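You operate a simulated robot arm through the tools that you are given. There is no shell and no other tool. Be economical: measure what you need, move in short steps, check, and stop when the job is done.

You run a simulated robot arm. Do the job below in one go: nothing can be reset, and whatever is moved stays where it is left.

Task
Move the white hose from the red port to the port that the label names.
Fine: stand that port's cap on the yellow square; shut the red port with the red cap. Set down upright: what you pick out.
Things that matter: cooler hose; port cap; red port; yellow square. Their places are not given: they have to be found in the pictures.

Only the result counts: the job must be done as asked and must still hold three seconds after the hand-in. Knocking over, shifting, dropping, spilling or breaking anything else fails it. Lids that push on must go on centred and level and be pressed home; caps that screw on are set level and turned clockwise until they are tight.

Robot
A 6-joint arm with a two-finger parallel gripper, fixed in place. Base frame: the origin is at the foot of the arm, x ahead of it, y to its left, z up; the work surface is at about z = 0.86. Lengths are in m, angles in rad, forces in N, time in s.
With the tool pointing down near the work surface it reaches from about 0.18 to 0.74 m from the base axis. Its first joint turns from -2.897 to 2.897 rad. Payload 3.91 kg.
Tool frame: the origin (TCP) lies between the finger pads and is the grasp point; the fingertips stand 0.03 m ahead of it; z points along the fingers, y is the line along which they close. Largest opening 0.11 m; finger width 0.02, thickness 0.01; the body of the gripper, 0.048 by 0.112 m, starts 0.055 m behind the TCP.
Orientation is that of the tool frame in the base frame, as a unit quaternion [x, y, z, w]. With the fingers straight down and closing along the base's y, the tool's x points along the base's -x, its y along +y and its z along -z.

Tools
- The arm moves only by the tool move_arm. Its argument "steps" is text: rows parted by semicolons, each of 7 numbers parted by spaces: the closure, from 0 (fully open) to 1 (shut), then the shift along the tool's x, y, z in m, then the turn, a rotation vector about the tool's x, y, z in rad. In form: grip tx ty tz wx wy wz; .... A call has 1 to 8 rows; each row shifts and turns the commanded pose from where the row before left it, along the tool's axes as they then stand. Rows are played at 5 a second. More than 0.05 m and 0.15 rad between two rows, or a gripper value outside its range, and nothing of the call is played. A pose out of reach is approached as far as the arm can. The call stops where the force on the tool passes 80 N (or 10 N more than at its start, if that is more) or the arm is blocked; 0.2 s more then pass. Each finger travels about 0.045 m/s and halts on what it meets, pressing with about 44 N; the grip force reading is that of the motor and also rises with nothing between the fingers. The clock runs only during rows and for 0.2 s after the last one: add rows that do not move to give the fingers time. It gives the time, the measured TCP pose, the force on the tool (base axes), the opening and the grip force at its end, in the units of the frame above (readings bear some noise), with the torque about the TCP (base axes, N m) and any sound that the robot's microphone picked up.
- Cameras (640 x 400 px; columns grow to the right, rows downward): "scene" is fixed at [0.2195, 0.5004, 1.6775]; the picture's right is [-0.65, -0.76, 0.00], its down [-0.71, 0.61, -0.35] and it looks along [0.27, -0.23, -0.94] (base axes); focal length 351 px, centre (320, 200). "wrist" rides on the gripper at [0.071, 0.022, -0.107] in the tool frame; the picture's right is [-0.29, 0.96, 0.00], its down [-0.76, -0.23, -0.61] and it looks along [-0.58, -0.18, 0.79] (tool axes); focal length 243 px, centre (320, 200).
- snapshot(camera): a new picture of that camera. No time passes.
- lift_body(by): slides the trunk up (or, below 0, down) by that many m; the arm rides with it, the base frame stays. It gives what a move gives, with no picture.
- probe_pixels(camera, pixels): for up to 12 pixels [column, row] of the newest picture of that camera ("zoom" is the newest enlarged one), the place [x, y, z] in the base frame of the surface seen there, good to about 0.002 m. No time passes.
- close_up(camera, box): a new picture of the part [left, top, right, bottom] of that camera's present view, enlarged. No time passes.
- job_done(): hands the job in; it is judged then, once.

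Work in short steps. Measure before you move; look again where a grasp or a placing could have gone wrong, and mend it. You have 80 turns and 38 pictures in all, those below and enlarged ones among them. Open the gripper and draw the arm clear of the work before you hand the job in, unless the task says otherwise; then end with one line.

The tools are called after ">>>" as name(argument=value, ...) on one line, values as JSON. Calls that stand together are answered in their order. move_arm: Moves the arm, as the interface text tells. Its arguments: {"type":"object","properties":{"steps":{"type":"string"}},"required":["steps"]} The other tools are called the same way: lift_body (by) slides the trunk up or down; snapshot (camera) takes a picture; probe_pixels (camera, pixels) gives the place of the surface under pixels of a picture; close_up (camera, box) takes an enlarged picture of a part of a camera's view; job_done () hands the job in.

At the start:

```text
time_s: 0.0
eef_pos: [0.307, 0.2508, 1.2536]
orientation: [0.0, 1.0, 0.0, 0.0]
force: [1.1, -0.6, -0.3]
moment: [-0.02, 0.03, 0.03]
gripper_width: 0.11
grip_force: 0.1
trunk travel left (down, up): [-0.525, 0.065]
```

scene: 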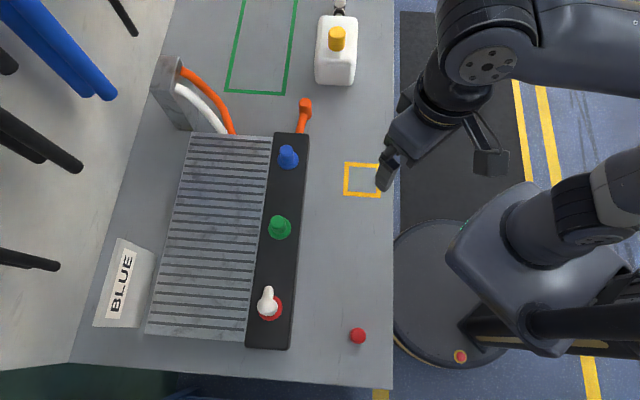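
wrist: 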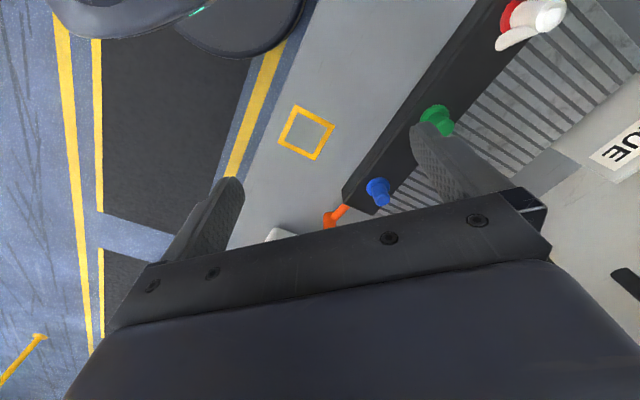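

The label reads BLUE; the blue cap is at about (288,157), the white hose plug at (267,302), the red cap at (358,335), and the yellow square at (362,180). I take enlarged views to measure.

>>> close_up(camera="scene", box=[230, 240, 390, 360])

>>> probe_pixels(camera="scene", pixels=[[288, 150], [288, 157], [290, 165], [280, 222], [267, 292], [268, 302], [358, 332], [362, 180], [345, 180], [379, 180], [120, 280], [300, 200]])

>>> close_up(camera="scene", box=[230, 90, 390, 210])

```text
3.33 times, centred on (310, 300) of scene
```

zoom: 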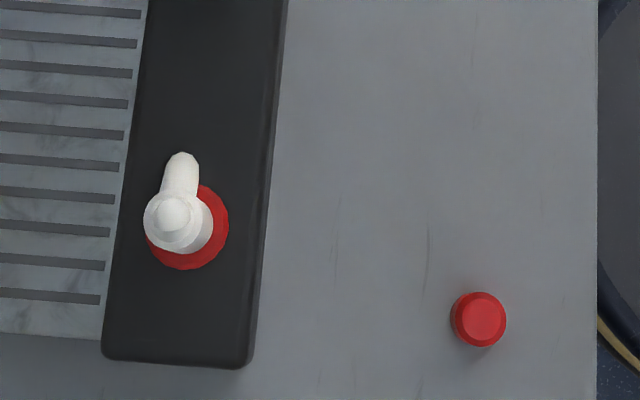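

```text
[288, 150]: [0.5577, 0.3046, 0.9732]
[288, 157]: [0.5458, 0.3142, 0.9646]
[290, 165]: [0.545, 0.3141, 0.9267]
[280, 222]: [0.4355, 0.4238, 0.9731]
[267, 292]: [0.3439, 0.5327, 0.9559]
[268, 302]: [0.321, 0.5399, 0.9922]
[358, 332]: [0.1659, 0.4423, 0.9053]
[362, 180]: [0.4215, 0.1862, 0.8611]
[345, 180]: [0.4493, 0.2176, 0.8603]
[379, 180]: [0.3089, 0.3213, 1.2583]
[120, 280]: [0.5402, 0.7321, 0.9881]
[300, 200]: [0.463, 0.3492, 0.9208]
```

```text
3.33 times, centred on (310, 150) of scene
```

zoom: 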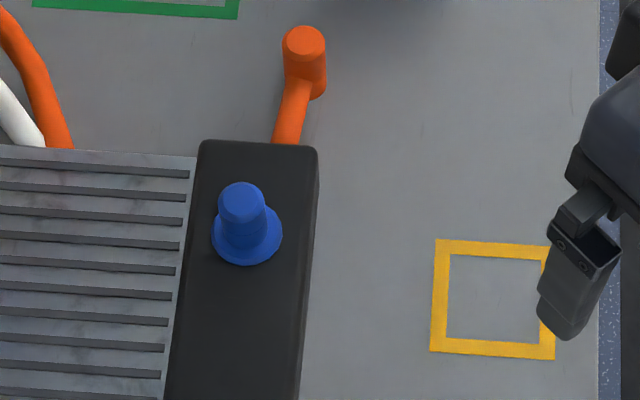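

Now finer probes on the blue cap and the square in the enlarged view.

>>> probe_pixels(camera="zoom", pixels=[[242, 195], [225, 205], [262, 205], [242, 185], [242, 218], [240, 235], [217, 240], [278, 240], [246, 262], [436, 246], [548, 252], [434, 346]])

>>> close_up(camera="wrist", box=[340, 0, 580, 220])

```text
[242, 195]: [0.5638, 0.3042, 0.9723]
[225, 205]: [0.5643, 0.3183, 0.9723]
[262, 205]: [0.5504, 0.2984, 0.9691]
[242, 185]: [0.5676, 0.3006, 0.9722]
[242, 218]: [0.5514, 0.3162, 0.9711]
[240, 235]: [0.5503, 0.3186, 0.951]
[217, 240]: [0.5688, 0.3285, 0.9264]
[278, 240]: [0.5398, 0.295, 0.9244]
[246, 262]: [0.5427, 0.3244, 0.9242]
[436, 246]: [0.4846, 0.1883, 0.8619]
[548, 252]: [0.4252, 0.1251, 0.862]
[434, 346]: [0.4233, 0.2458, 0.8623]
```

```text
1.82 times, centred on (460, 110) of wrist
```

zoom: 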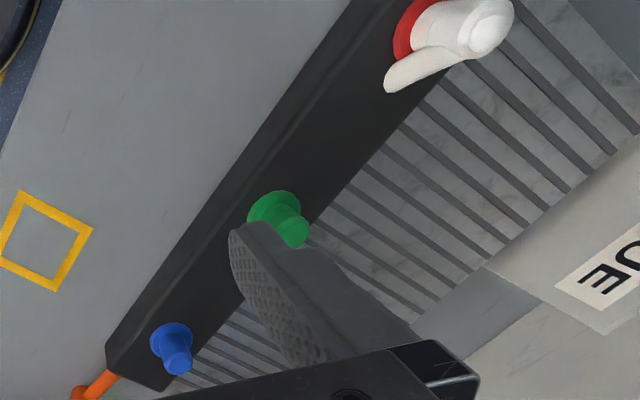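

The blue cap's axis is near (0.559,0.309), top at 0.972, collar below 0.927. The square's centre is near (0.424,0.186). I move above the blue cap with the fingers half closed.

>>> move_arm(steps="0 -0.042 0.0097 0.024 0 0 0;0 -0.042 0.0097 0.024 0 0 0;0.2 -0.042 0.0097 0.024 0 0 0;0.4 -0.042 0.0097 0.024 0 0 0;0.4 -0.042 0.0097 0.024 0 0 0;0.4 -0.042 0.0097 0.024 0 0 0;0.4 0 0 0.03 0 0 0;0.4 0 0 0 0 0 0")

>>> snapshot(camera="wrist")

>>> close_up(camera="scene", box=[230, 240, 390, 360])

>>> probe_pixels(camera="zoom", pixels=[[172, 213], [180, 165], [183, 190], [150, 215], [205, 225], [175, 245], [220, 225], [185, 265], [480, 318], [455, 318], [502, 318], [478, 345]])

```text
time_s: 1.8
eef_pos: [0.56, 0.3102, 1.0802]
orientation: [0.0, 1.0, 0.001, -0.001]
force: [-0.1, -0.5, -1.0]
moment: [-0.01, -0.03, 0.0]
gripper_width: 0.0662
grip_force: 0.1
trunk travel left (down, up): [-0.525, 0.065]
```

```text
32 pictures are left
```

wrist: 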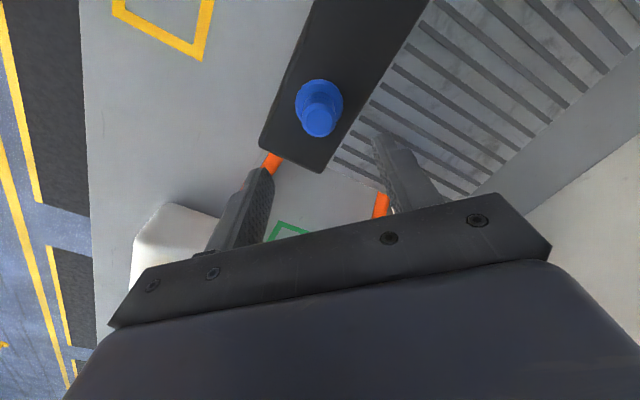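

```text
3.33 times, centred on (310, 300) of scene
```

zoom: 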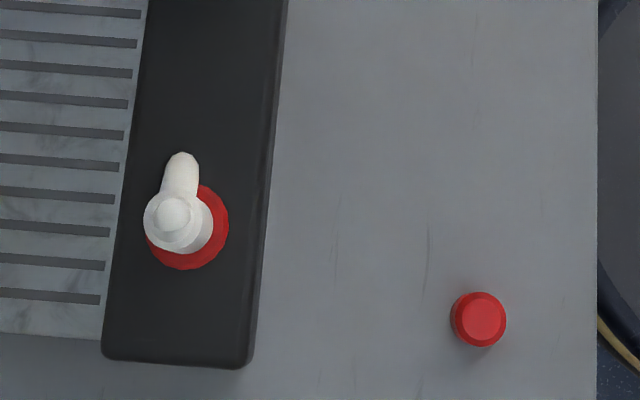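

```text
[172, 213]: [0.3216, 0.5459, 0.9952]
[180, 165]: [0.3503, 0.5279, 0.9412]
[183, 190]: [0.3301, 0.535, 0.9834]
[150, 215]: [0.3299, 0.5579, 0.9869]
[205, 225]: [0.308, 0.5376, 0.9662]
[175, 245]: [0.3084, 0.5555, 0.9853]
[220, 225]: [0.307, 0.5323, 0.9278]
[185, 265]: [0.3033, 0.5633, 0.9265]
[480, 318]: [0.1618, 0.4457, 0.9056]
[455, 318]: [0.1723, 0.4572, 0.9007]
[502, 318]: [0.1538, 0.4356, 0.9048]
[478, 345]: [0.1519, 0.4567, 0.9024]
```

The wrist view shows the blue cap's top at (319,122) and its collar; I probe its outline to fix the axis.

>>> probe_pixels(camera="wrist", pixels=[[319, 122], [306, 122], [333, 122], [319, 134], [319, 110], [298, 100], [341, 100], [319, 82], [311, 100], [327, 100]])

>>> close_up(camera="wrist", box=[270, 60, 370, 160])

```text
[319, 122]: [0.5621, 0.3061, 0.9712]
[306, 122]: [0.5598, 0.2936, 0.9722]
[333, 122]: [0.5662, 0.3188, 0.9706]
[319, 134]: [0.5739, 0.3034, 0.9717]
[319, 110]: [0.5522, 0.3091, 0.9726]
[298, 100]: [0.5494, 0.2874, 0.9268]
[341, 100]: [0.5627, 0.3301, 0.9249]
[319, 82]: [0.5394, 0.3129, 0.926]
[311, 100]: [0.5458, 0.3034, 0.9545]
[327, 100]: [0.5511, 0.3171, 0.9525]
```

```text
4.00 times, centred on (320, 110) of wrist
```

zoom: 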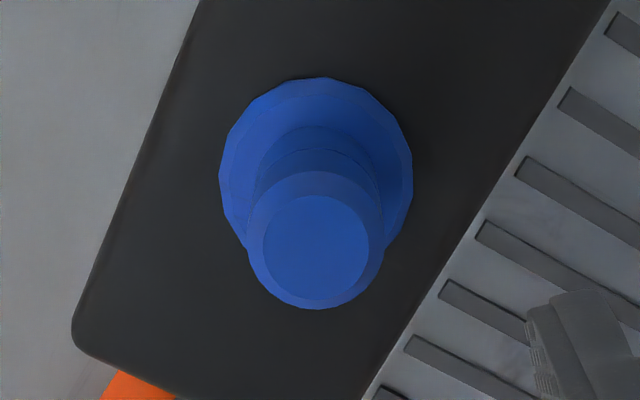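

The axis is at about (0.5605,0.3075). I descend to TCP z 0.962 and close.

>>> move_arm(steps="0.4 -0.0005 -0.0025 0.04 0 0 0;0.4 0 0 0.04 0 0 0;0.4 0 0 0.038 0 0 0;0.4 0 0 0 0 0 0;0.9 0 0 0 0 0 0;0.9 0 0 0 0 0 0;0.9 0 0 0 0 0 0")

>>> close_up(camera="wrist", box=[220, 60, 420, 200])

```text
time_s: 3.4
eef_pos: [0.5598, 0.3075, 0.9606]
orientation: [-0.001, 1.0, -0.001, 0.0]
force: [0.3, 2.8, -1.5]
moment: [0.06, 0.01, -0.02]
gripper_width: 0.0312
grip_force: 37.5
trunk travel left (down, up): [-0.525, 0.065]
```

```text
2.86 times, centred on (320, 130) of wrist
```

zoom: 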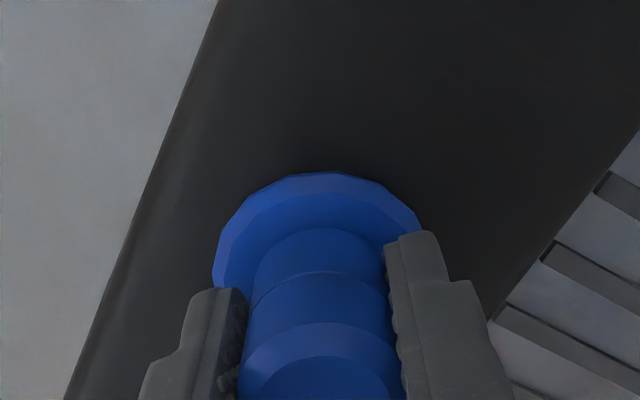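

The cap is gripped at 0.031 wide. I pull up gently to see whether it comes off or is threaded.

>>> move_arm(steps="0.95 0 0 -0.003 0 0 0;0.95 0 0 -0.003 0 0 0;0.95 0 0 -0.004 0 0 0")

>>> close_up(camera="wrist", box=[220, 60, 420, 200])

```text
time_s: 4.2
eef_pos: [0.5603, 0.3065, 0.9719]
orientation: [0.0, 1.0, 0.0, -0.001]
force: [0.8, 0.4, -0.6]
moment: [0.0, -0.01, -0.01]
gripper_width: 0.031
grip_force: 44.3
trunk travel left (down, up): [-0.525, 0.065]
```

```text
2.86 times, centred on (320, 130) of wrist
```

zoom: 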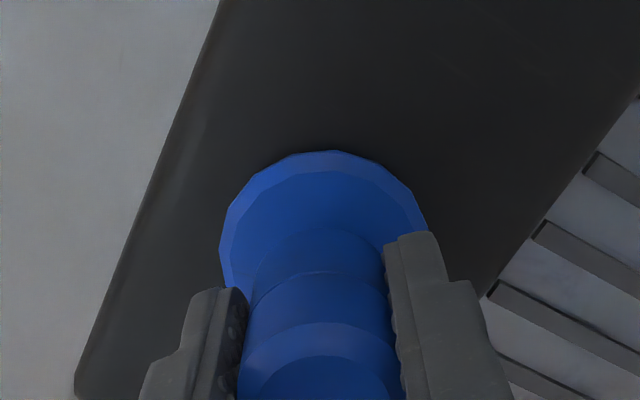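

The cap came away with a straight pull. I lift it and carry it above the yellow square at (0.424,0.186).

>>> move_arm(steps="0.95 0 0 -0.04 0 0 0;0.95 0 0 -0.03 0 0 0;0.95 0.0341 -0.0301 0 0 0 0;0.95 0.0341 -0.0301 0 0 0 0;0.95 0.0341 -0.0301 0 0 0 0;0.95 0.0341 -0.0301 0 0 0 0;0.95 0 0 0.04 0 0 0;0.95 0 0 0.03 0 0 0")

>>> snapshot(camera="wrist")

>>> snapshot(camera="scene")

```text
time_s: 6.0
eef_pos: [0.4219, 0.187, 0.9706]
orientation: [0.001, 1.0, 0.0, -0.001]
force: [0.3, 0.4, -0.3]
moment: [0.01, 0.04, -0.02]
gripper_width: 0.0308
grip_force: 44.0
trunk travel left (down, up): [-0.525, 0.065]
```

```text
27 pictures are left
```

wrist: 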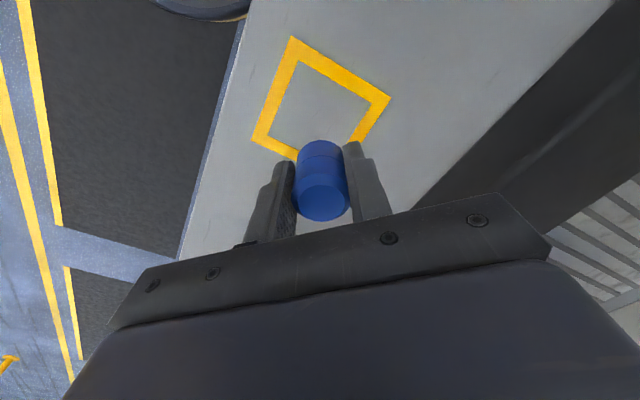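

```text
26 pictures are left
```

scene: 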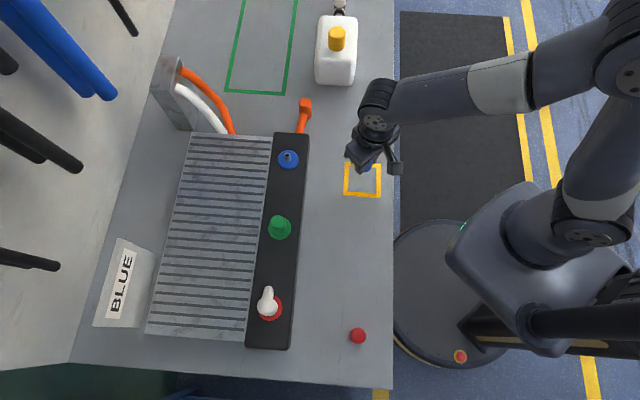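

The port now shows a bare spigot at (288,158). Checking the square's corners in the wrist view before lowering.

>>> probe_pixels(camera="wrist", pixels=[[292, 39], [388, 98], [256, 137], [320, 145], [298, 62], [369, 101]])

>>> close_up(camera="scene", box=[260, 135, 320, 180])

>>> probe_pixels(camera="zoom", pixels=[[300, 200], [310, 230], [310, 260], [200, 260], [410, 260], [300, 340]])

```text
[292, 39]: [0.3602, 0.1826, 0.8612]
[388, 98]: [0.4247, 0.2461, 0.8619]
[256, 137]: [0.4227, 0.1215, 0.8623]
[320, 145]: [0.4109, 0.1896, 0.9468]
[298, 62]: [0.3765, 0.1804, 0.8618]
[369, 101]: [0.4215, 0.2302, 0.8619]
```

```text
8.89 times, centred on (290, 158) of scene
```

zoom: 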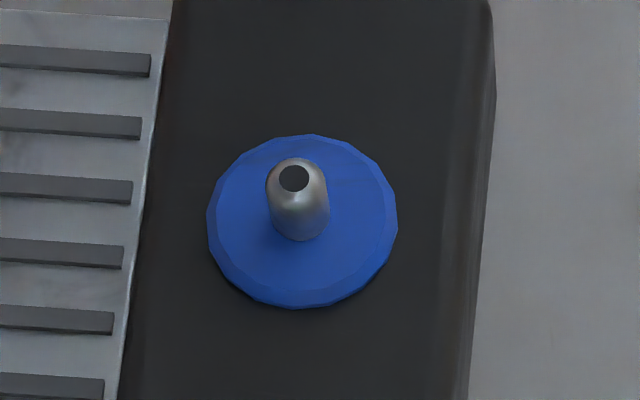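

```text
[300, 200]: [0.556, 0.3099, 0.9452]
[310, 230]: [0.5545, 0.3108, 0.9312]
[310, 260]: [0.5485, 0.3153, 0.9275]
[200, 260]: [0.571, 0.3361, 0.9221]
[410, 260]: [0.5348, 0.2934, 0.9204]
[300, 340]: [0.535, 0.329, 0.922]
```

Square centre is (0.4235,0.184). I lower the cap, slowing near contact (expected TCP z ≈ 0.895).

>>> move_arm(steps="0.95 -0.0015 -0.003 0.04 0 0 0;0.95 0 0 0.026 0 0 0;0.95 0 0 0.003 0 0 0;0.95 0 0 0.003 0 0 0;0.95 0 0 0.002 0 0 0;0.95 0 0 0 0 0 0")

>>> close_up(camera="wrist", box=[220, 60, 420, 260])

```text
time_s: 7.4
eef_pos: [0.425, 0.1843, 0.8968]
orientation: [0.0, 1.0, 0.0, 0.001]
force: [0.6, 0.4, -0.2]
moment: [0.02, -0.04, 0.01]
gripper_width: 0.0308
grip_force: 44.5
trunk travel left (down, up): [-0.525, 0.065]
```

```text
2.00 times, centred on (320, 160) of wrist
```

zoom: 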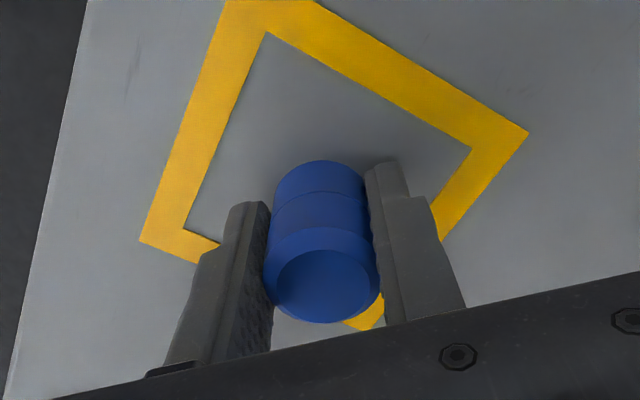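

No contact yet at 0.8968; I step down 1 mm at a time.

>>> move_arm(steps="0.95 0.001 0 0.001 0 0 0;0.95 0 0 0.001 0 0 0;0.95 0 0 0 0 0 0")

```text
time_s: 8.2
eef_pos: [0.4238, 0.1842, 0.8955]
orientation: [0.0, 1.0, 0.0, 0.0]
force: [1.0, -0.2, -0.6]
moment: [0.03, -0.05, 0.02]
gripper_width: 0.031
grip_force: 44.2
trunk travel left (down, up): [-0.525, 0.065]
```

>>> move_arm(steps="0.95 0 0 0.001 0 0 0;0.95 0 0 0.001 0 0 0;0.95 0 0 0 0 0 0")

```text
time_s: 9.0
eef_pos: [0.4234, 0.183, 0.8941]
orientation: [0.001, 1.0, 0.0, 0.0]
force: [0.3, -0.5, 4.0]
moment: [-0.02, 0.01, 0.01]
gripper_width: 0.0308
grip_force: 44.0
trunk travel left (down, up): [-0.525, 0.065]
```

A 4 N upward force shows contact at z 0.894. I open the fingers and rise.

>>> move_arm(steps="0.6 0 0 0 0 0 0;0.4 0 0 0 0 0 0;0.4 0 0 0 0 0 0;0.4 0 0 -0.03 0 0 0;0.4 0 0 -0.04 0 0 0;0.2 0 0 -0.05 0 0 0;0.2 0 0 -0.05 0 0 0")

>>> snapshot(camera="wrist")

```text
time_s: 10.6
eef_pos: [0.4234, 0.1829, 1.0655]
orientation: [0.0, 1.0, 0.0, 0.0]
force: [0.0, -0.2, -0.2]
moment: [-0.03, 0.0, 0.0]
gripper_width: 0.0878
grip_force: 0.2
trunk travel left (down, up): [-0.525, 0.065]
```

```text
23 pictures are left
```

wrist: 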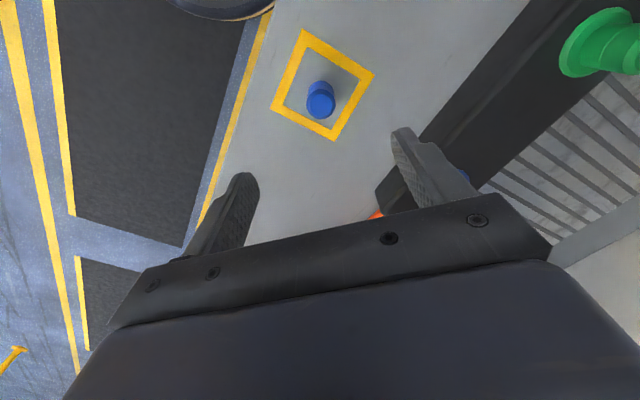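

The blue cap stands upright in the square. Next I move towards the white plug, stopping above and short of it to look.

>>> move_arm(steps="0.2 0.0125 0.043 -0.008 0 0 0;0.2 0.0125 0.043 -0.008 0 0 0;0.2 0.0125 0.043 -0.008 0 0 0;0.2 0.0125 0.043 -0.008 0 0 0;0.2 0.0125 0.043 -0.008 0 0.0 0.13;0.2 0 0.0 0 0 0 0.13;0.2 0 0 0 0 0 0.13;0.2 0 0 0 0 0 0.13")

>>> snapshot(camera="wrist")

```text
time_s: 12.4
eef_pos: [0.3614, 0.3991, 1.1037]
orientation: [0.258, 0.966, 0.0, 0.0]
force: [0.0, -0.5, 0.7]
moment: [0.0, -0.02, 0.0]
gripper_width: 0.0882
grip_force: 0.1
trunk travel left (down, up): [-0.525, 0.065]
```

```text
22 pictures are left
```

wrist: 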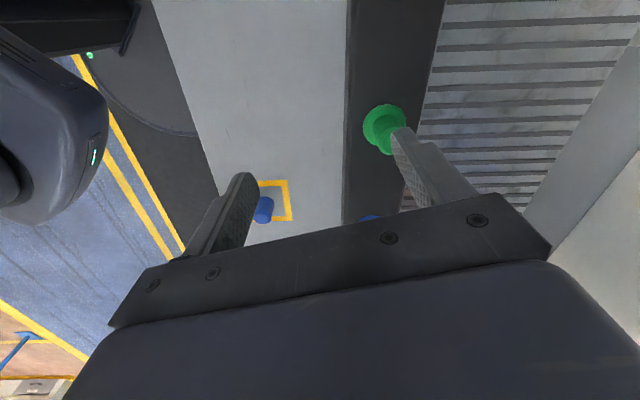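

Orientation is as planned (closing along (0.5,0.87)). I move over the plug at (0.32,0.547).

>>> move_arm(steps="0.2 0.0273 0.027 0 0 0 0;0.2 0.0273 0.027 0 0 0 0;0.2 0.0273 0.027 0 0 0 0;0.2 0.0273 0.027 0 0 0 0;0.2 0 0 0 0 0 0")

>>> close_up(camera="wrist", box=[240, 40, 400, 200])

>>> probe_pixels(camera="zoom", pixels=[[320, 40], [320, 100], [280, 200], [320, 200], [360, 200], [320, 240], [320, 280], [320, 320], [250, 200], [390, 200], [320, 150], [320, 360]])

```text
time_s: 13.6
eef_pos: [0.3219, 0.547, 1.104]
orientation: [0.256, 0.967, 0.0, 0.0]
force: [0.0, 0.2, 0.3]
moment: [-0.03, 0.02, 0.01]
gripper_width: 0.0879
grip_force: 0.0
trunk travel left (down, up): [-0.525, 0.065]
```

```text
2.50 times, centred on (320, 120) of wrist
```

zoom: 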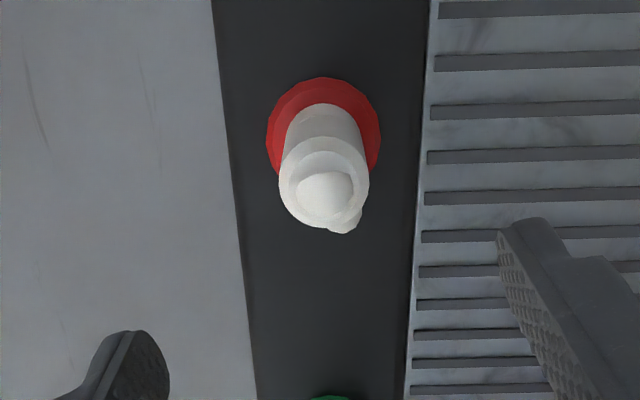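

```text
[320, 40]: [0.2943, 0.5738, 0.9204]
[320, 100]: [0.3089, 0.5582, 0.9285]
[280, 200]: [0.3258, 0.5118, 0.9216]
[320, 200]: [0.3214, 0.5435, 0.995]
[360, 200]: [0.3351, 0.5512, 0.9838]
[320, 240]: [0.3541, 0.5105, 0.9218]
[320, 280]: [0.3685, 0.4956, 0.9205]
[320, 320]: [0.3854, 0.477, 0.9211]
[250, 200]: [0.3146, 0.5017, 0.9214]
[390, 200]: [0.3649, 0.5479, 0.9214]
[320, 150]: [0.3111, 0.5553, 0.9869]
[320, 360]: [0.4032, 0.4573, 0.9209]
```

The plug body is a cylinder centred near (323,185) in this view, its tail hanging behind. I probe its outline.

>>> probe_pixels(camera="zoom", pixels=[[284, 185], [365, 185], [324, 140], [322, 224], [325, 188], [345, 230], [290, 145], [358, 145], [268, 130], [378, 130], [322, 80], [355, 222]])

>>> close_up(camera="scene", box=[225, 270, 305, 330])

```text
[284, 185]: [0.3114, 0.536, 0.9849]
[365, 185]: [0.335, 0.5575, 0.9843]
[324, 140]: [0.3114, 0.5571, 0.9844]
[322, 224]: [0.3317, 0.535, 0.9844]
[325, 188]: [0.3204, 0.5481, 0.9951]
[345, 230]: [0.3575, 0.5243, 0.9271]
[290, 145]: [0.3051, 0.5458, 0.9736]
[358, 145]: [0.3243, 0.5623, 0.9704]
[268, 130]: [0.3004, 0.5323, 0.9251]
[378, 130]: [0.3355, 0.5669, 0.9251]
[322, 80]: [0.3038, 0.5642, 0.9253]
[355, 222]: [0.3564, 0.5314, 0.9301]
```

```text
6.67 times, centred on (265, 300) of scene
```

zoom: 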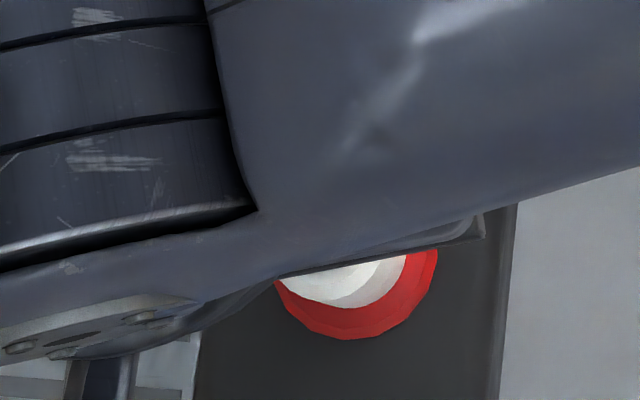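

Plug axis ≈ (0.322,0.5465), diameter ≈ 0.031, tail along −31°, matching my yaw. I descend to z 0.965 and grip.

>>> move_arm(steps="0.4 0 -0.0003 0.045 0 0 0;0.4 0 0 0.045 0 0 0;0.4 0 0 0.045 0 0 0;0.4 0 0 0.004 0 0 0;0.4 0 0 0 0 0 0;0.95 0 0 0 0 0 0;0.95 0 0 0 0 0 0;0.95 0 0 0 0 0 0")

>>> snapshot(camera="wrist")

```text
time_s: 15.4
eef_pos: [0.3215, 0.5488, 0.9647]
orientation: [0.256, 0.967, 0.001, 0.0]
force: [4.8, 8.8, -0.8]
moment: [-0.12, 0.14, -0.04]
gripper_width: 0.0328
grip_force: 39.2
trunk travel left (down, up): [-0.525, 0.065]
```

```text
19 pictures are left
```

wrist: 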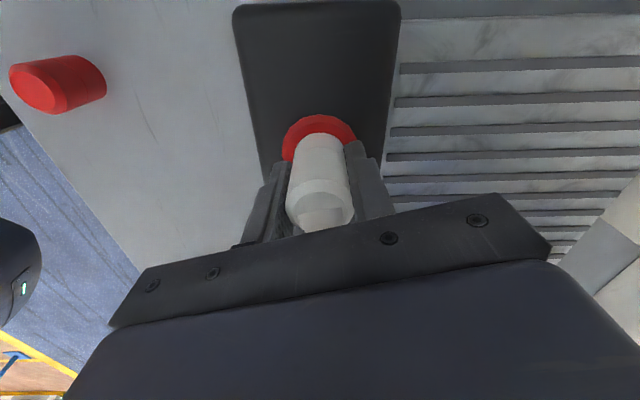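

The plug is gripped; a 10 N side load shows my centre is ~2 mm off along tool y. I shift to relieve it, then pull up.

>>> move_arm(steps="0.95 0 0.002 0 0 0 0;0.95 0 0 0 0 0 0")

```text
time_s: 16.0
eef_pos: [0.3216, 0.5487, 0.9656]
orientation: [0.258, 0.966, 0.0, 0.0]
force: [-0.3, 1.5, 1.4]
moment: [0.26, -0.14, -0.06]
gripper_width: 0.0325
grip_force: 44.6
trunk travel left (down, up): [-0.525, 0.065]
```

Side load is relieved; the port axis agrees with TCP (0.3216,0.5487). Now I pull straight up.

>>> move_arm(steps="0.95 0 0 -0.003 0 0 0;0.95 0 0 -0.004 0 0 0;0.95 0 0 -0.01 0 0 0;0.95 0 0 -0.03 0 0 0;0.95 0 0 -0.04 0 0 0")

>>> snapshot(camera="wrist")

```text
time_s: 17.2
eef_pos: [0.3231, 0.548, 1.0516]
orientation: [0.258, 0.966, -0.001, 0.0]
force: [-0.4, -0.2, -1.5]
moment: [0.0, 0.01, -0.03]
gripper_width: 0.0326
grip_force: 44.0
trunk travel left (down, up): [-0.525, 0.065]
```

```text
18 pictures are left
```

wrist: 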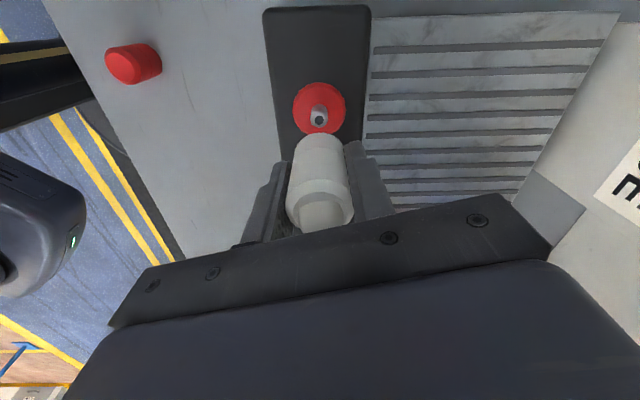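

The plug is off; the bare red spigot shows at (319,115) in the wrist view directly "below" the plug. I take that as reference, so that the blue spigot can be brought to the same pixels.

>>> close_up(camera="wrist", box=[270, 60, 370, 160])

>>> move_arm(steps="0.95 -0.0464 -0.0128 0 0 0 0;0.95 -0.0464 -0.0128 0 0 0 0;0.95 -0.0464 -0.0128 0 0 0 0;0.95 -0.0464 -0.0128 0 0 0 0;0.95 -0.0464 -0.0128 0 0 0 0;0.95 -0.0464 -0.0128 0 0 0 0;0.95 -0.0464 -0.0128 0 0 0 0;0.95 0 0 0 0 0 0")

>>> close_up(camera="wrist", box=[270, 60, 370, 160])

```text
4.00 times, centred on (320, 110) of wrist
```

zoom: 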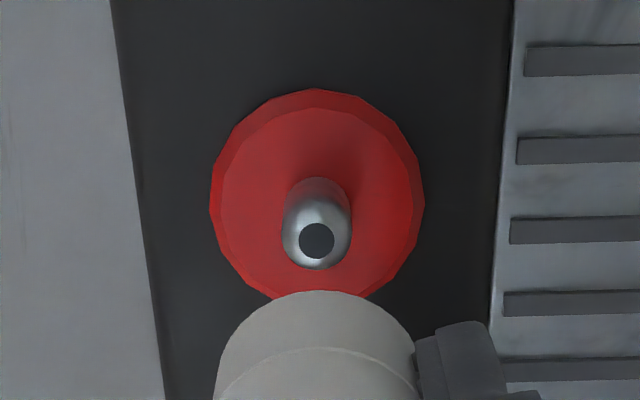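

```text
time_s: 19.0
eef_pos: [0.5605, 0.3096, 1.0497]
orientation: [0.257, 0.966, 0.0, 0.0]
force: [0.3, -0.4, -0.6]
moment: [0.02, 0.0, 0.01]
gripper_width: 0.0327
grip_force: 43.9
trunk travel left (down, up): [-0.525, 0.065]
```

```text
4.00 times, centred on (320, 110) of wrist
```

zoom: 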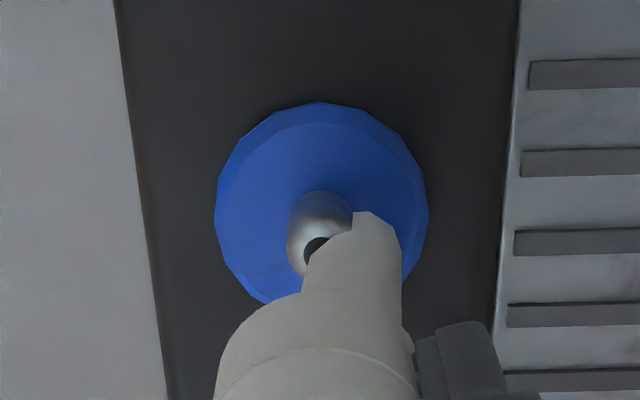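

Compared with the reference the blue collar is shifted by about (+5,+13) zoom px, i.e. ~1 mm and ~3 mm, possibly partly height. The tail has swung; I re-read the pose and take a full view.

>>> move_arm(steps="0.95 0 0 0 0 0 0")

>>> snapshot(camera="wrist")

>>> snapshot(camera="scene")

```text
time_s: 19.4
eef_pos: [0.5592, 0.3088, 1.0503]
orientation: [0.257, 0.966, 0.0, 0.001]
force: [0.3, -0.3, -0.3]
moment: [-0.02, -0.02, -0.02]
gripper_width: 0.0329
grip_force: 44.3
trunk travel left (down, up): [-0.525, 0.065]
```

```text
15 pictures are left
```

wrist: 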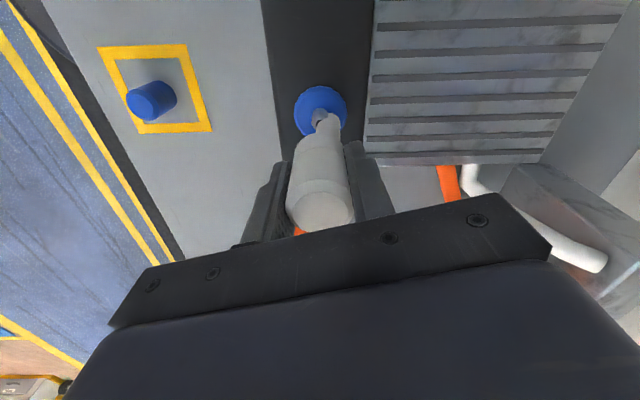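

```text
14 pictures are left
```

scene: 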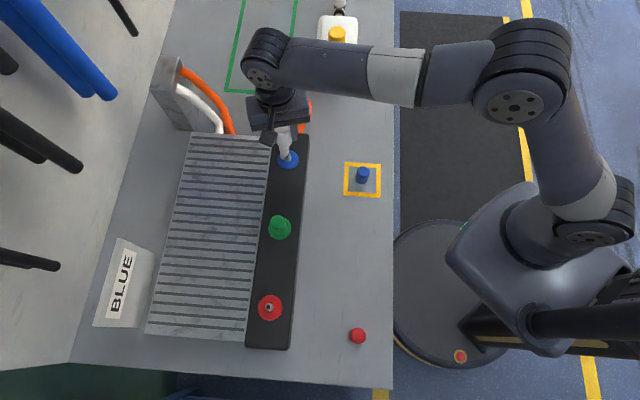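

Scene view shows the plug above the blue port with the white tail pointing towards the red port. I zoom on it.

>>> close_up(camera="scene", box=[250, 110, 330, 180])

>>> probe_pixels(camera="wrist", pixels=[[325, 118], [325, 128], [330, 140], [310, 145], [320, 155], [300, 170], [345, 170], [320, 185]])

```text
5.71 times, centred on (290, 145) of scene
```

zoom: 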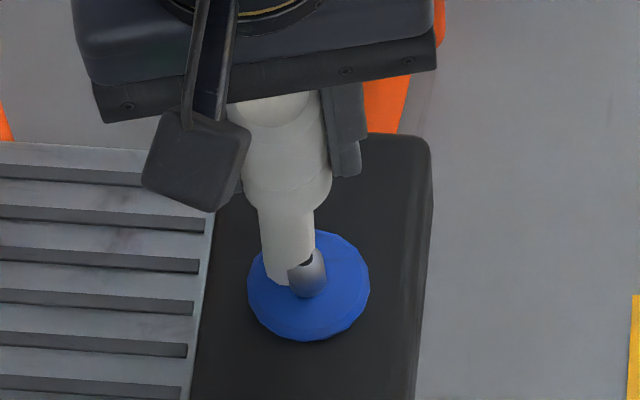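

```text
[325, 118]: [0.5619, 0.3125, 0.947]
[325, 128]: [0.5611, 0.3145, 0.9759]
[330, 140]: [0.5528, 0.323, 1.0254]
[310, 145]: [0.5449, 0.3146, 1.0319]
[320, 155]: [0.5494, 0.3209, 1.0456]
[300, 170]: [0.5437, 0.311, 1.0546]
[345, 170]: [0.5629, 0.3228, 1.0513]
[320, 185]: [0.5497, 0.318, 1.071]
```

The tail now dangles downward beside/below the plug; I probe its shape to see how it would meet the collar.

>>> probe_pixels(camera="zoom", pixels=[[287, 130], [287, 180], [287, 195], [287, 215], [285, 240], [285, 260], [280, 275], [263, 220], [310, 220], [268, 260], [300, 250], [311, 285]])

>>> probe_pixels(camera="wrist", pixels=[[326, 114], [335, 118], [335, 126], [316, 126], [322, 122], [337, 132], [312, 132], [317, 118]])

```text
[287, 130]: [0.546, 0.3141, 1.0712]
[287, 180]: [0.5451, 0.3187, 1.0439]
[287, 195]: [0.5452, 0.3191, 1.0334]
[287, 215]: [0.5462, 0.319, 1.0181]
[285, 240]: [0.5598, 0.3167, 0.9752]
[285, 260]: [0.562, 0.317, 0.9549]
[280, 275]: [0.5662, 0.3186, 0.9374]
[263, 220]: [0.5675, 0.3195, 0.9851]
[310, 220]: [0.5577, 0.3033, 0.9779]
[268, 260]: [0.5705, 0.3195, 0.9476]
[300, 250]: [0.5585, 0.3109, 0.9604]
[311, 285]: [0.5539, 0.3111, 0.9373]
```

```text
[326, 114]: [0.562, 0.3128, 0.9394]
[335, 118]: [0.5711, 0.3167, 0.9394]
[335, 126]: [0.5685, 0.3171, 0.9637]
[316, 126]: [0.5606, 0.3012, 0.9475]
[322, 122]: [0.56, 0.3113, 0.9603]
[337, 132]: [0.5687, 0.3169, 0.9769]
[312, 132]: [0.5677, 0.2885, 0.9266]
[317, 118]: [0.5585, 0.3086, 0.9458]
```

The tail hangs through the spigot's space without any force, so it seems not to collide. I correct −3 mm in tool x and compare with the reference again.

>>> move_arm(steps="0.95 -0.003 0.0005 0 0 0 0;0.95 0 0 0 0 0 0")

>>> close_up(camera="wrist", box=[270, 60, 370, 160])

```text
time_s: 20.0
eef_pos: [0.5628, 0.3073, 1.0515]
orientation: [0.257, 0.967, -0.001, 0.0]
force: [-0.2, -0.3, -1.0]
moment: [0.01, -0.04, -0.01]
gripper_width: 0.0326
grip_force: 44.3
trunk travel left (down, up): [-0.525, 0.065]
```

```text
4.00 times, centred on (320, 110) of wrist
```

zoom: 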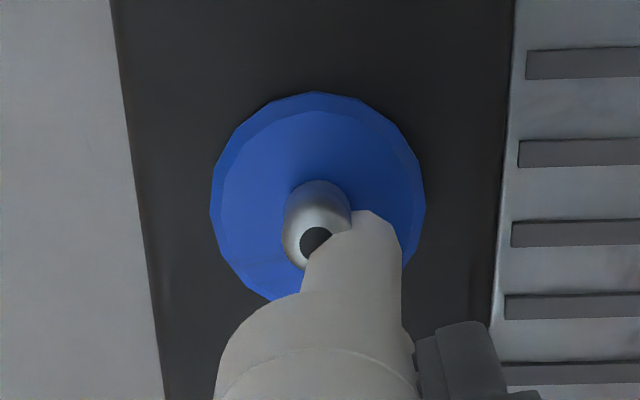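

Now within ~0.7 mm. I make that final trim and lower slowly by 25 mm to test for tail contact.

>>> move_arm(steps="0.95 -0.0007 0.0002 0.005 0 0 0;0.95 0 0 0.01 0 0 0;0.95 0 0 0.01 0 0 0;0.95 0 0 0 0 0 0")

>>> snapshot(camera="wrist")

```text
time_s: 21.0
eef_pos: [0.5634, 0.3089, 1.026]
orientation: [0.257, 0.966, 0.001, 0.0]
force: [0.3, 0.8, 0.3]
moment: [-0.01, 0.0, 0.02]
gripper_width: 0.0327
grip_force: 43.6
trunk travel left (down, up): [-0.525, 0.065]
```

```text
11 pictures are left
```

wrist: 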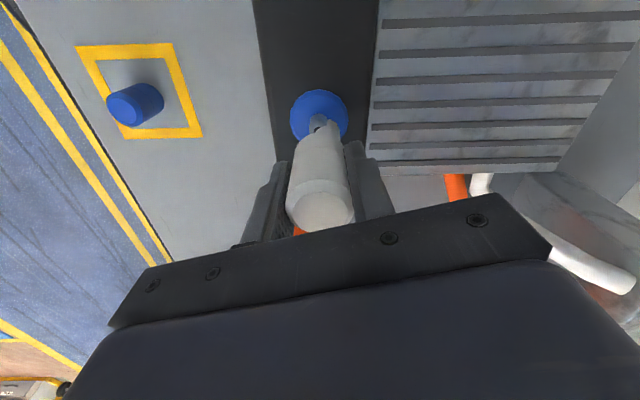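

No force, the tail is swinging aside. I continue down to just above the spigot.

>>> move_arm(steps="0.95 0 0 0.01 0 0 0;0.95 0 0 0.01 0 0 0;0.95 0 0 0.005 0 0 0;0.95 0 0 0 0 0 0")

>>> close_up(camera="wrist", box=[270, 70, 370, 170])

```text
time_s: 22.0
eef_pos: [0.5623, 0.3079, 1.0008]
orientation: [0.257, 0.966, 0.0, 0.001]
force: [0.0, -0.2, -0.7]
moment: [-0.03, -0.01, 0.02]
gripper_width: 0.0326
grip_force: 44.3
trunk travel left (down, up): [-0.525, 0.065]
```

```text
4.00 times, centred on (320, 120) of wrist
```

zoom: 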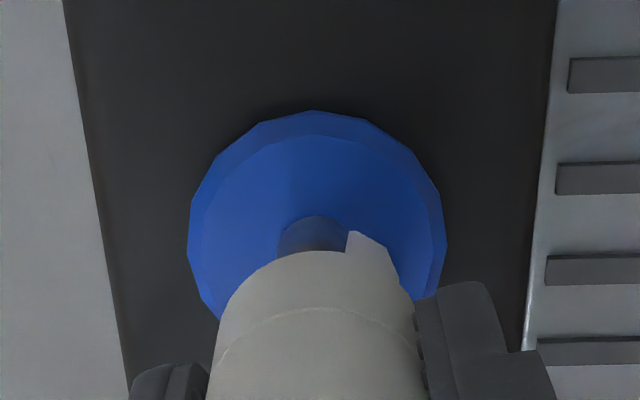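

The plug is just above the spigot, well centred, tail to the side. I lower in 4–5 mm steps onto it.

>>> move_arm(steps="0.95 0 0 0.005 0 0 0;0.95 0 0 0.005 0 0 0;0.95 0 0 0.004 0 0 0;0.95 0 0 0.003 0 0 0;0.95 0 0 0 0 0 0")

```text
time_s: 23.2
eef_pos: [0.5627, 0.3082, 0.9849]
orientation: [0.258, 0.966, 0.0, 0.0]
force: [-0.3, 0.2, -1.1]
moment: [-0.02, -0.03, 0.03]
gripper_width: 0.0328
grip_force: 44.3
trunk travel left (down, up): [-0.525, 0.065]
```

>>> move_arm(steps="0.95 0 0 0.004 0 0 0;0.95 0 0 0.004 0 0 0;0.95 0 0 0.004 0 0 0;0.95 0 0 0.004 0 0 0;0.95 0 0 0 0 0 0")

```text
time_s: 24.4
eef_pos: [0.5617, 0.308, 0.967]
orientation: [0.256, 0.967, 0.0, 0.0]
force: [0.3, 1.3, -1.1]
moment: [0.0, -0.01, 0.04]
gripper_width: 0.0328
grip_force: 44.2
trunk travel left (down, up): [-0.525, 0.065]
```

The plug slid over the spigot with no side load. I press it home until a force appears.

>>> move_arm(steps="0.95 0 0 0.002 0 0 0;0.95 0 0 0.002 0 0 0;0.95 0 0 0.002 0 0 0;0.95 0 0 0 0 0 0")

>>> snapshot(camera="wrist")

```text
time_s: 25.4
eef_pos: [0.5625, 0.3083, 0.9664]
orientation: [0.257, 0.966, 0.003, 0.003]
force: [3.9, -0.4, 34.3]
moment: [-0.55, 0.7, -0.18]
gripper_width: 0.0328
grip_force: 44.3
trunk travel left (down, up): [-0.525, 0.065]
```

```text
9 pictures are left
```

wrist: 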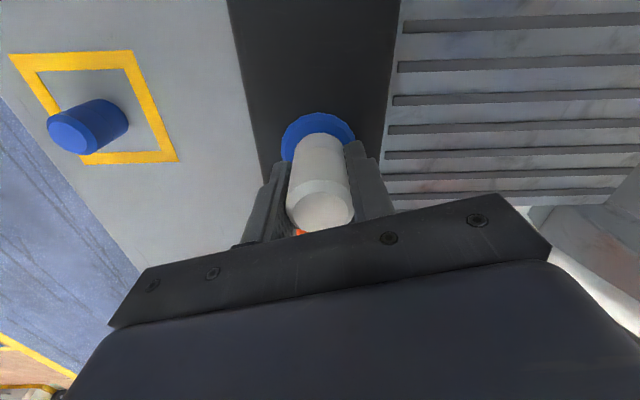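

It meets the stop at z 0.966, about the seated height on the red port (0.965). I press a bit harder to be sure, then relax and open.

>>> move_arm(steps="0.95 0 0 0.002 0 0 0;0.95 0 0 0.001 0 0 0;0.95 0 0 0 0 0 0")

>>> move_arm(steps="0.95 0 0 -0.004 0 0 0;0.95 0 0 -0.002 0 0 0")

```text
time_s: 26.2
eef_pos: [0.5625, 0.3081, 0.9662]
orientation: [0.257, 0.966, 0.005, 0.005]
force: [4.4, 0.8, 50.5]
moment: [-0.68, 0.57, -0.14]
gripper_width: 0.033
grip_force: 44.7
trunk travel left (down, up): [-0.525, 0.065]
```

```text
time_s: 26.8
eef_pos: [0.5612, 0.3081, 0.9666]
orientation: [0.257, 0.966, 0.001, 0.001]
force: [8.7, 3.3, 24.0]
moment: [-0.41, -0.58, 0.08]
gripper_width: 0.0327
grip_force: 43.7
trunk travel left (down, up): [-0.525, 0.065]
```

Hard stop at 50 N: it is home. I back off the remaining load and open wide, then rise.

>>> move_arm(steps="0.95 -0.001 0 -0.002 0 0 0;0.7 0 0 0 0 0 0;0.4 0 0 0 0 0 0;0.4 0 0 0 0 0 0;0.4 0 0 -0.03 0 0 0;0.4 0 0 -0.04 0 0 0;0.4 0 0 -0.04 0 0 0;0.4 0 0 0 0 0 0")

>>> snapshot(camera="wrist")

```text
time_s: 28.6
eef_pos: [0.5632, 0.3058, 1.079]
orientation: [0.258, 0.966, -0.001, 0.0]
force: [0.7, -0.1, 0.0]
moment: [0.04, -0.04, -0.01]
gripper_width: 0.0658
grip_force: 0.1
trunk travel left (down, up): [-0.525, 0.065]
```

```text
8 pictures are left
```

wrist: 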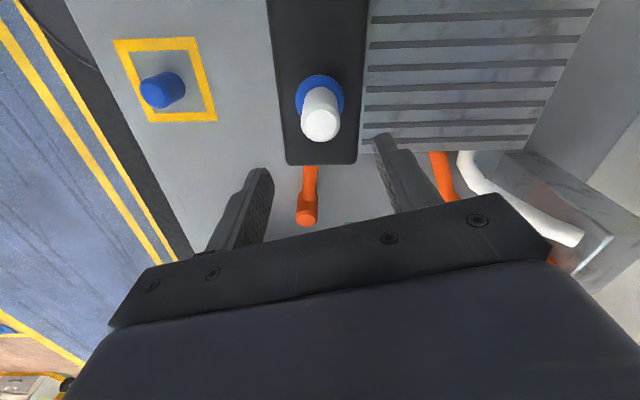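

The plug stands on the blue port. I check its height and move toward the red cap at (0.163,0.446), first raising.

>>> probe_pixels(camera="wrist", pixels=[[320, 124], [310, 118], [331, 118], [320, 108]])

>>> move_arm(steps="0.2 0.02 0 -0.03 0 0 0;0.2 0.048 -0.01 0 0 0 0;0.2 0.048 -0.01 0 0 0 0;0.2 0.048 -0.01 0 0 0 0;0.2 0.048 -0.01 0 0 0 0;0.2 0.048 -0.01 0 0 0 0;0.2 0.048 -0.01 0 0 0 0;0.2 0.048 -0.01 0 0 0 0")

```text
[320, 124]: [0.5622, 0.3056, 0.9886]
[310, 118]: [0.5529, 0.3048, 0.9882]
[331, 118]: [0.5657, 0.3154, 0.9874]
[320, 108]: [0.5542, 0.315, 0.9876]
```

```text
time_s: 30.4
eef_pos: [0.2187, 0.425, 1.1078]
orientation: [0.256, 0.967, 0.0, 0.0]
force: [0.1, -0.3, 0.7]
moment: [0.02, 0.0, -0.03]
gripper_width: 0.088
grip_force: 0.1
trunk travel left (down, up): [-0.525, 0.065]
```

The plug's flat top reads 0.988; I check it from the scene camera, with the arm out of the way.

>>> close_up(camera="scene", box=[250, 110, 330, 180])

>>> probe_pixels(camera="zoom", pixels=[[290, 210], [275, 200], [300, 225], [280, 225], [275, 250], [290, 262], [320, 240], [280, 170], [300, 180], [310, 260], [270, 150], [290, 150]])

```text
5.71 times, centred on (290, 145) of scene
```

zoom: 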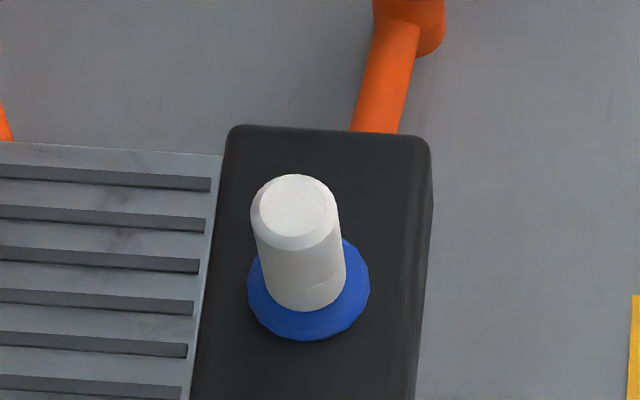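

```text
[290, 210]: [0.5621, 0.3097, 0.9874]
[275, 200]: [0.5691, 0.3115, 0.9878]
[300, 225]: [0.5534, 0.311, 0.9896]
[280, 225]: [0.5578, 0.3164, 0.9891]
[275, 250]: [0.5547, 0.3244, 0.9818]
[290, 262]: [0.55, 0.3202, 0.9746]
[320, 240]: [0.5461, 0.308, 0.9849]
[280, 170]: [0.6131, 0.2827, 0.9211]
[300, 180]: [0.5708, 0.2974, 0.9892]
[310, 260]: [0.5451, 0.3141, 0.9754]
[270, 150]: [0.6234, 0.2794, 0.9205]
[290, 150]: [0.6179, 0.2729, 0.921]
```

The plug stands level with its flat top at 0.988, as on the red port, tail tucked inside. Now I go above the red cap and look.

>>> move_arm(steps="0.2 0.029 -0.005 0 0 0 0;0.3 0.0295 -0.005 0 0 0 0;0.3 0 0 0.04 0 0 0;0.3 0 0 0.04 0 0 0;0.3 0 0 0 0 0 0")

>>> snapshot(camera="wrist")

```text
time_s: 31.6
eef_pos: [0.1647, 0.4443, 1.0262]
orientation: [0.257, 0.966, 0.001, 0.0]
force: [-0.3, 0.1, 0.0]
moment: [-0.04, 0.01, -0.02]
gripper_width: 0.0771
grip_force: 0.0
trunk travel left (down, up): [-0.525, 0.065]
```

```text
6 pictures are left
```

wrist: 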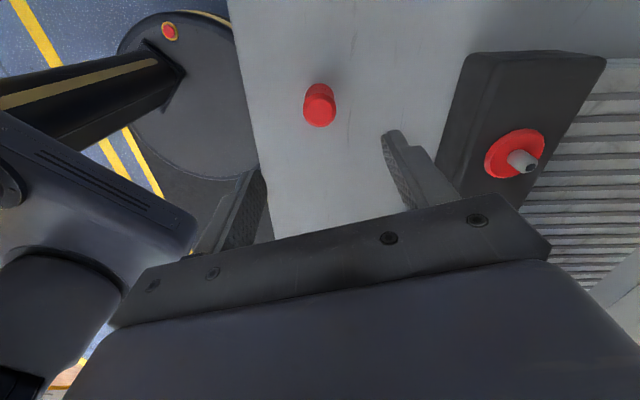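

The red cap's top is at (320,112). I probe its outline and the red spigot.

>>> probe_pixels(camera="wrist", pixels=[[320, 112], [305, 112], [334, 112], [320, 100], [320, 125], [529, 166], [520, 155], [532, 170]])

```text
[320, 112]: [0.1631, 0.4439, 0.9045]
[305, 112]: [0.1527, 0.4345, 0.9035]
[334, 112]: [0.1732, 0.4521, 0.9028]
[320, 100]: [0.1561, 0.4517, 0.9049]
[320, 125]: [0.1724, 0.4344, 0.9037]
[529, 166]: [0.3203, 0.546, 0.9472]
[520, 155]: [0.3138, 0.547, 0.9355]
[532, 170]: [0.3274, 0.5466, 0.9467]
```

Cap centre (0.163,0.4435). I trim, descend to z 0.895, and close.

>>> move_arm(steps="0.35 0.001 -0.0013 0.04 0 0 0;0.35 0 0 0.04 0 0 0;0.35 0 0 0.04 0 0 0;0.35 0 0 0.01 0 0 0;0.35 0 0 0 0 0 0;0.9 0 0 0 0 0 0;0.9 0 0 0 0 0 0;0.9 0 0 0 0 0 0")

```text
time_s: 33.4
eef_pos: [0.1633, 0.442, 0.8969]
orientation: [0.258, 0.966, 0.0, 0.0]
force: [0.6, -0.8, 0.6]
moment: [-0.01, 0.01, -0.03]
gripper_width: 0.031
grip_force: 32.0
trunk travel left (down, up): [-0.525, 0.065]
```

Cap gripped (0.031). I lift it to z ≈ 1.05 and carry it above the red port.

>>> move_arm(steps="0.95 0 0 -0.03 0 0 0;0.95 0 0 -0.045 0 0 0;0.95 0 0 -0.045 0 0 0;0.95 0 0 -0.035 0 0 0;0.95 -0.02175 0.0427 0 0 0 0;0.95 -0.02175 0.0427 0 0 0 0;0.95 -0.02175 0.0427 0 0 0 0;0.95 -0.02175 0.0427 0 0 0 0")

>>> move_arm(steps="0.95 0 0 0 0 0 0;0.95 0 0 0 0 0 0")

>>> close_up(camera="wrist", box=[270, 60, 370, 160])

```text
time_s: 35.2
eef_pos: [0.3258, 0.5488, 1.052]
orientation: [0.258, 0.966, -0.001, -0.001]
force: [0.5, 0.4, -0.9]
moment: [0.01, 0.02, -0.01]
gripper_width: 0.0304
grip_force: 43.9
trunk travel left (down, up): [-0.525, 0.065]
```

```text
time_s: 35.8
eef_pos: [0.3249, 0.5486, 1.0525]
orientation: [0.257, 0.966, 0.001, 0.0]
force: [0.4, -0.9, -0.7]
moment: [0.0, 0.0, 0.0]
gripper_width: 0.0306
grip_force: 44.1
trunk travel left (down, up): [-0.525, 0.065]
```

```text
4.00 times, centred on (320, 110) of wrist
```

zoom: 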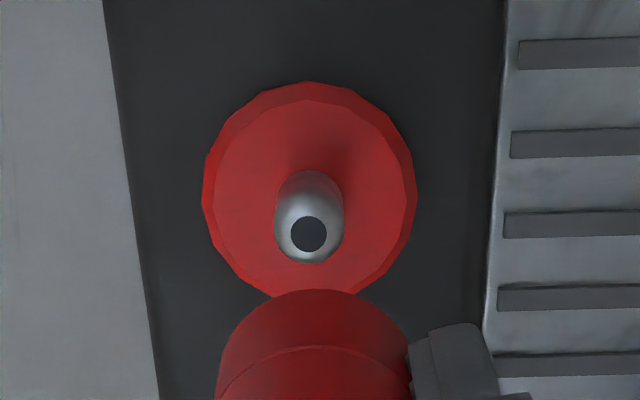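

Compared to the reference, the in-hand cap sits ~2 mm further in tool x (already compensated); the remaining error is ~1 mm in tool y. I trim and lower.

>>> move_arm(steps="0.95 0.0003 -0.001 0.02 0 0 0;0.95 0 0 0.02 0 0 0;0.95 0 0 0.01 0 0 0;0.95 0 0 0 0 0 0")

>>> close_up(camera="wrist", box=[270, 70, 370, 170])

```text
time_s: 36.8
eef_pos: [0.3225, 0.5482, 1.0025]
orientation: [0.257, 0.966, 0.0, 0.0]
force: [0.0, 0.3, -1.2]
moment: [-0.01, 0.01, -0.01]
gripper_width: 0.0304
grip_force: 43.9
trunk travel left (down, up): [-0.525, 0.065]
```

```text
4.00 times, centred on (320, 120) of wrist
```

zoom: 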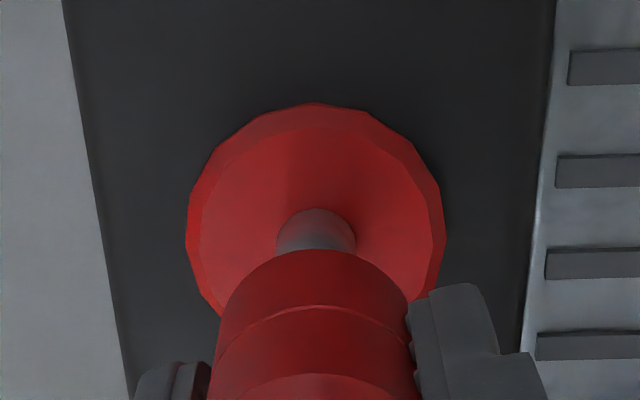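

The cap is lined up over the spigot just as the plug was. I lower in small steps.

>>> move_arm(steps="0.95 0 0 0.005 0 0 0;0.95 0 0 0.005 0 0 0;0.95 0 0 0.004 0 0 0;0.95 0 0 0.004 0 0 0;0.95 0 0 0.004 0 0 0;0.95 0 0 0 0 0 0")

```text
time_s: 38.2
eef_pos: [0.3219, 0.5479, 0.9806]
orientation: [0.258, 0.966, 0.001, 0.0]
force: [0.1, 0.3, -0.6]
moment: [0.01, 0.01, 0.03]
gripper_width: 0.0309
grip_force: 44.4
trunk travel left (down, up): [-0.525, 0.065]
```

>>> move_arm(steps="0.95 0 0 0.004 0 0 0;0.95 0 0 0.004 0 0 0;0.95 0 0 0.004 0 0 0;0.95 0 0 0.003 0 0 0;0.95 0 0 0.002 0 0 0;0.95 0 0 0.002 0 0 0;0.95 0 0 0 0 0 0")

```text
time_s: 39.8
eef_pos: [0.3219, 0.548, 0.9654]
orientation: [0.257, 0.966, 0.004, 0.001]
force: [1.9, 2.2, 33.9]
moment: [-0.4, 0.16, -0.06]
gripper_width: 0.0308
grip_force: 44.3
trunk travel left (down, up): [-0.525, 0.065]
```

Contact at 0.965 with 34 N, near the expected seat. I press harder, then relax.

>>> move_arm(steps="0.95 0 0 0.002 0 0 0;0.95 0 0 0.002 0 0 0;0.95 0 0 0 0 0 0")

>>> move_arm(steps="0.95 0 0 -0.004 0 0 0;0.95 0 0 -0.004 0 0 0;0.95 0 0 0 0 0 0")

```text
time_s: 40.6
eef_pos: [0.3226, 0.5479, 0.9603]
orientation: [0.257, 0.966, 0.003, 0.001]
force: [3.2, 4.7, 34.9]
moment: [-0.28, 0.23, -0.07]
gripper_width: 0.0309
grip_force: 43.8
trunk travel left (down, up): [-0.525, 0.065]
```

```text
time_s: 41.4
eef_pos: [0.3213, 0.5467, 0.965]
orientation: [0.257, 0.966, -0.003, 0.0]
force: [1.2, 0.9, -0.5]
moment: [-0.01, -0.05, 0.0]
gripper_width: 0.0309
grip_force: 43.8
trunk travel left (down, up): [-0.525, 0.065]
```

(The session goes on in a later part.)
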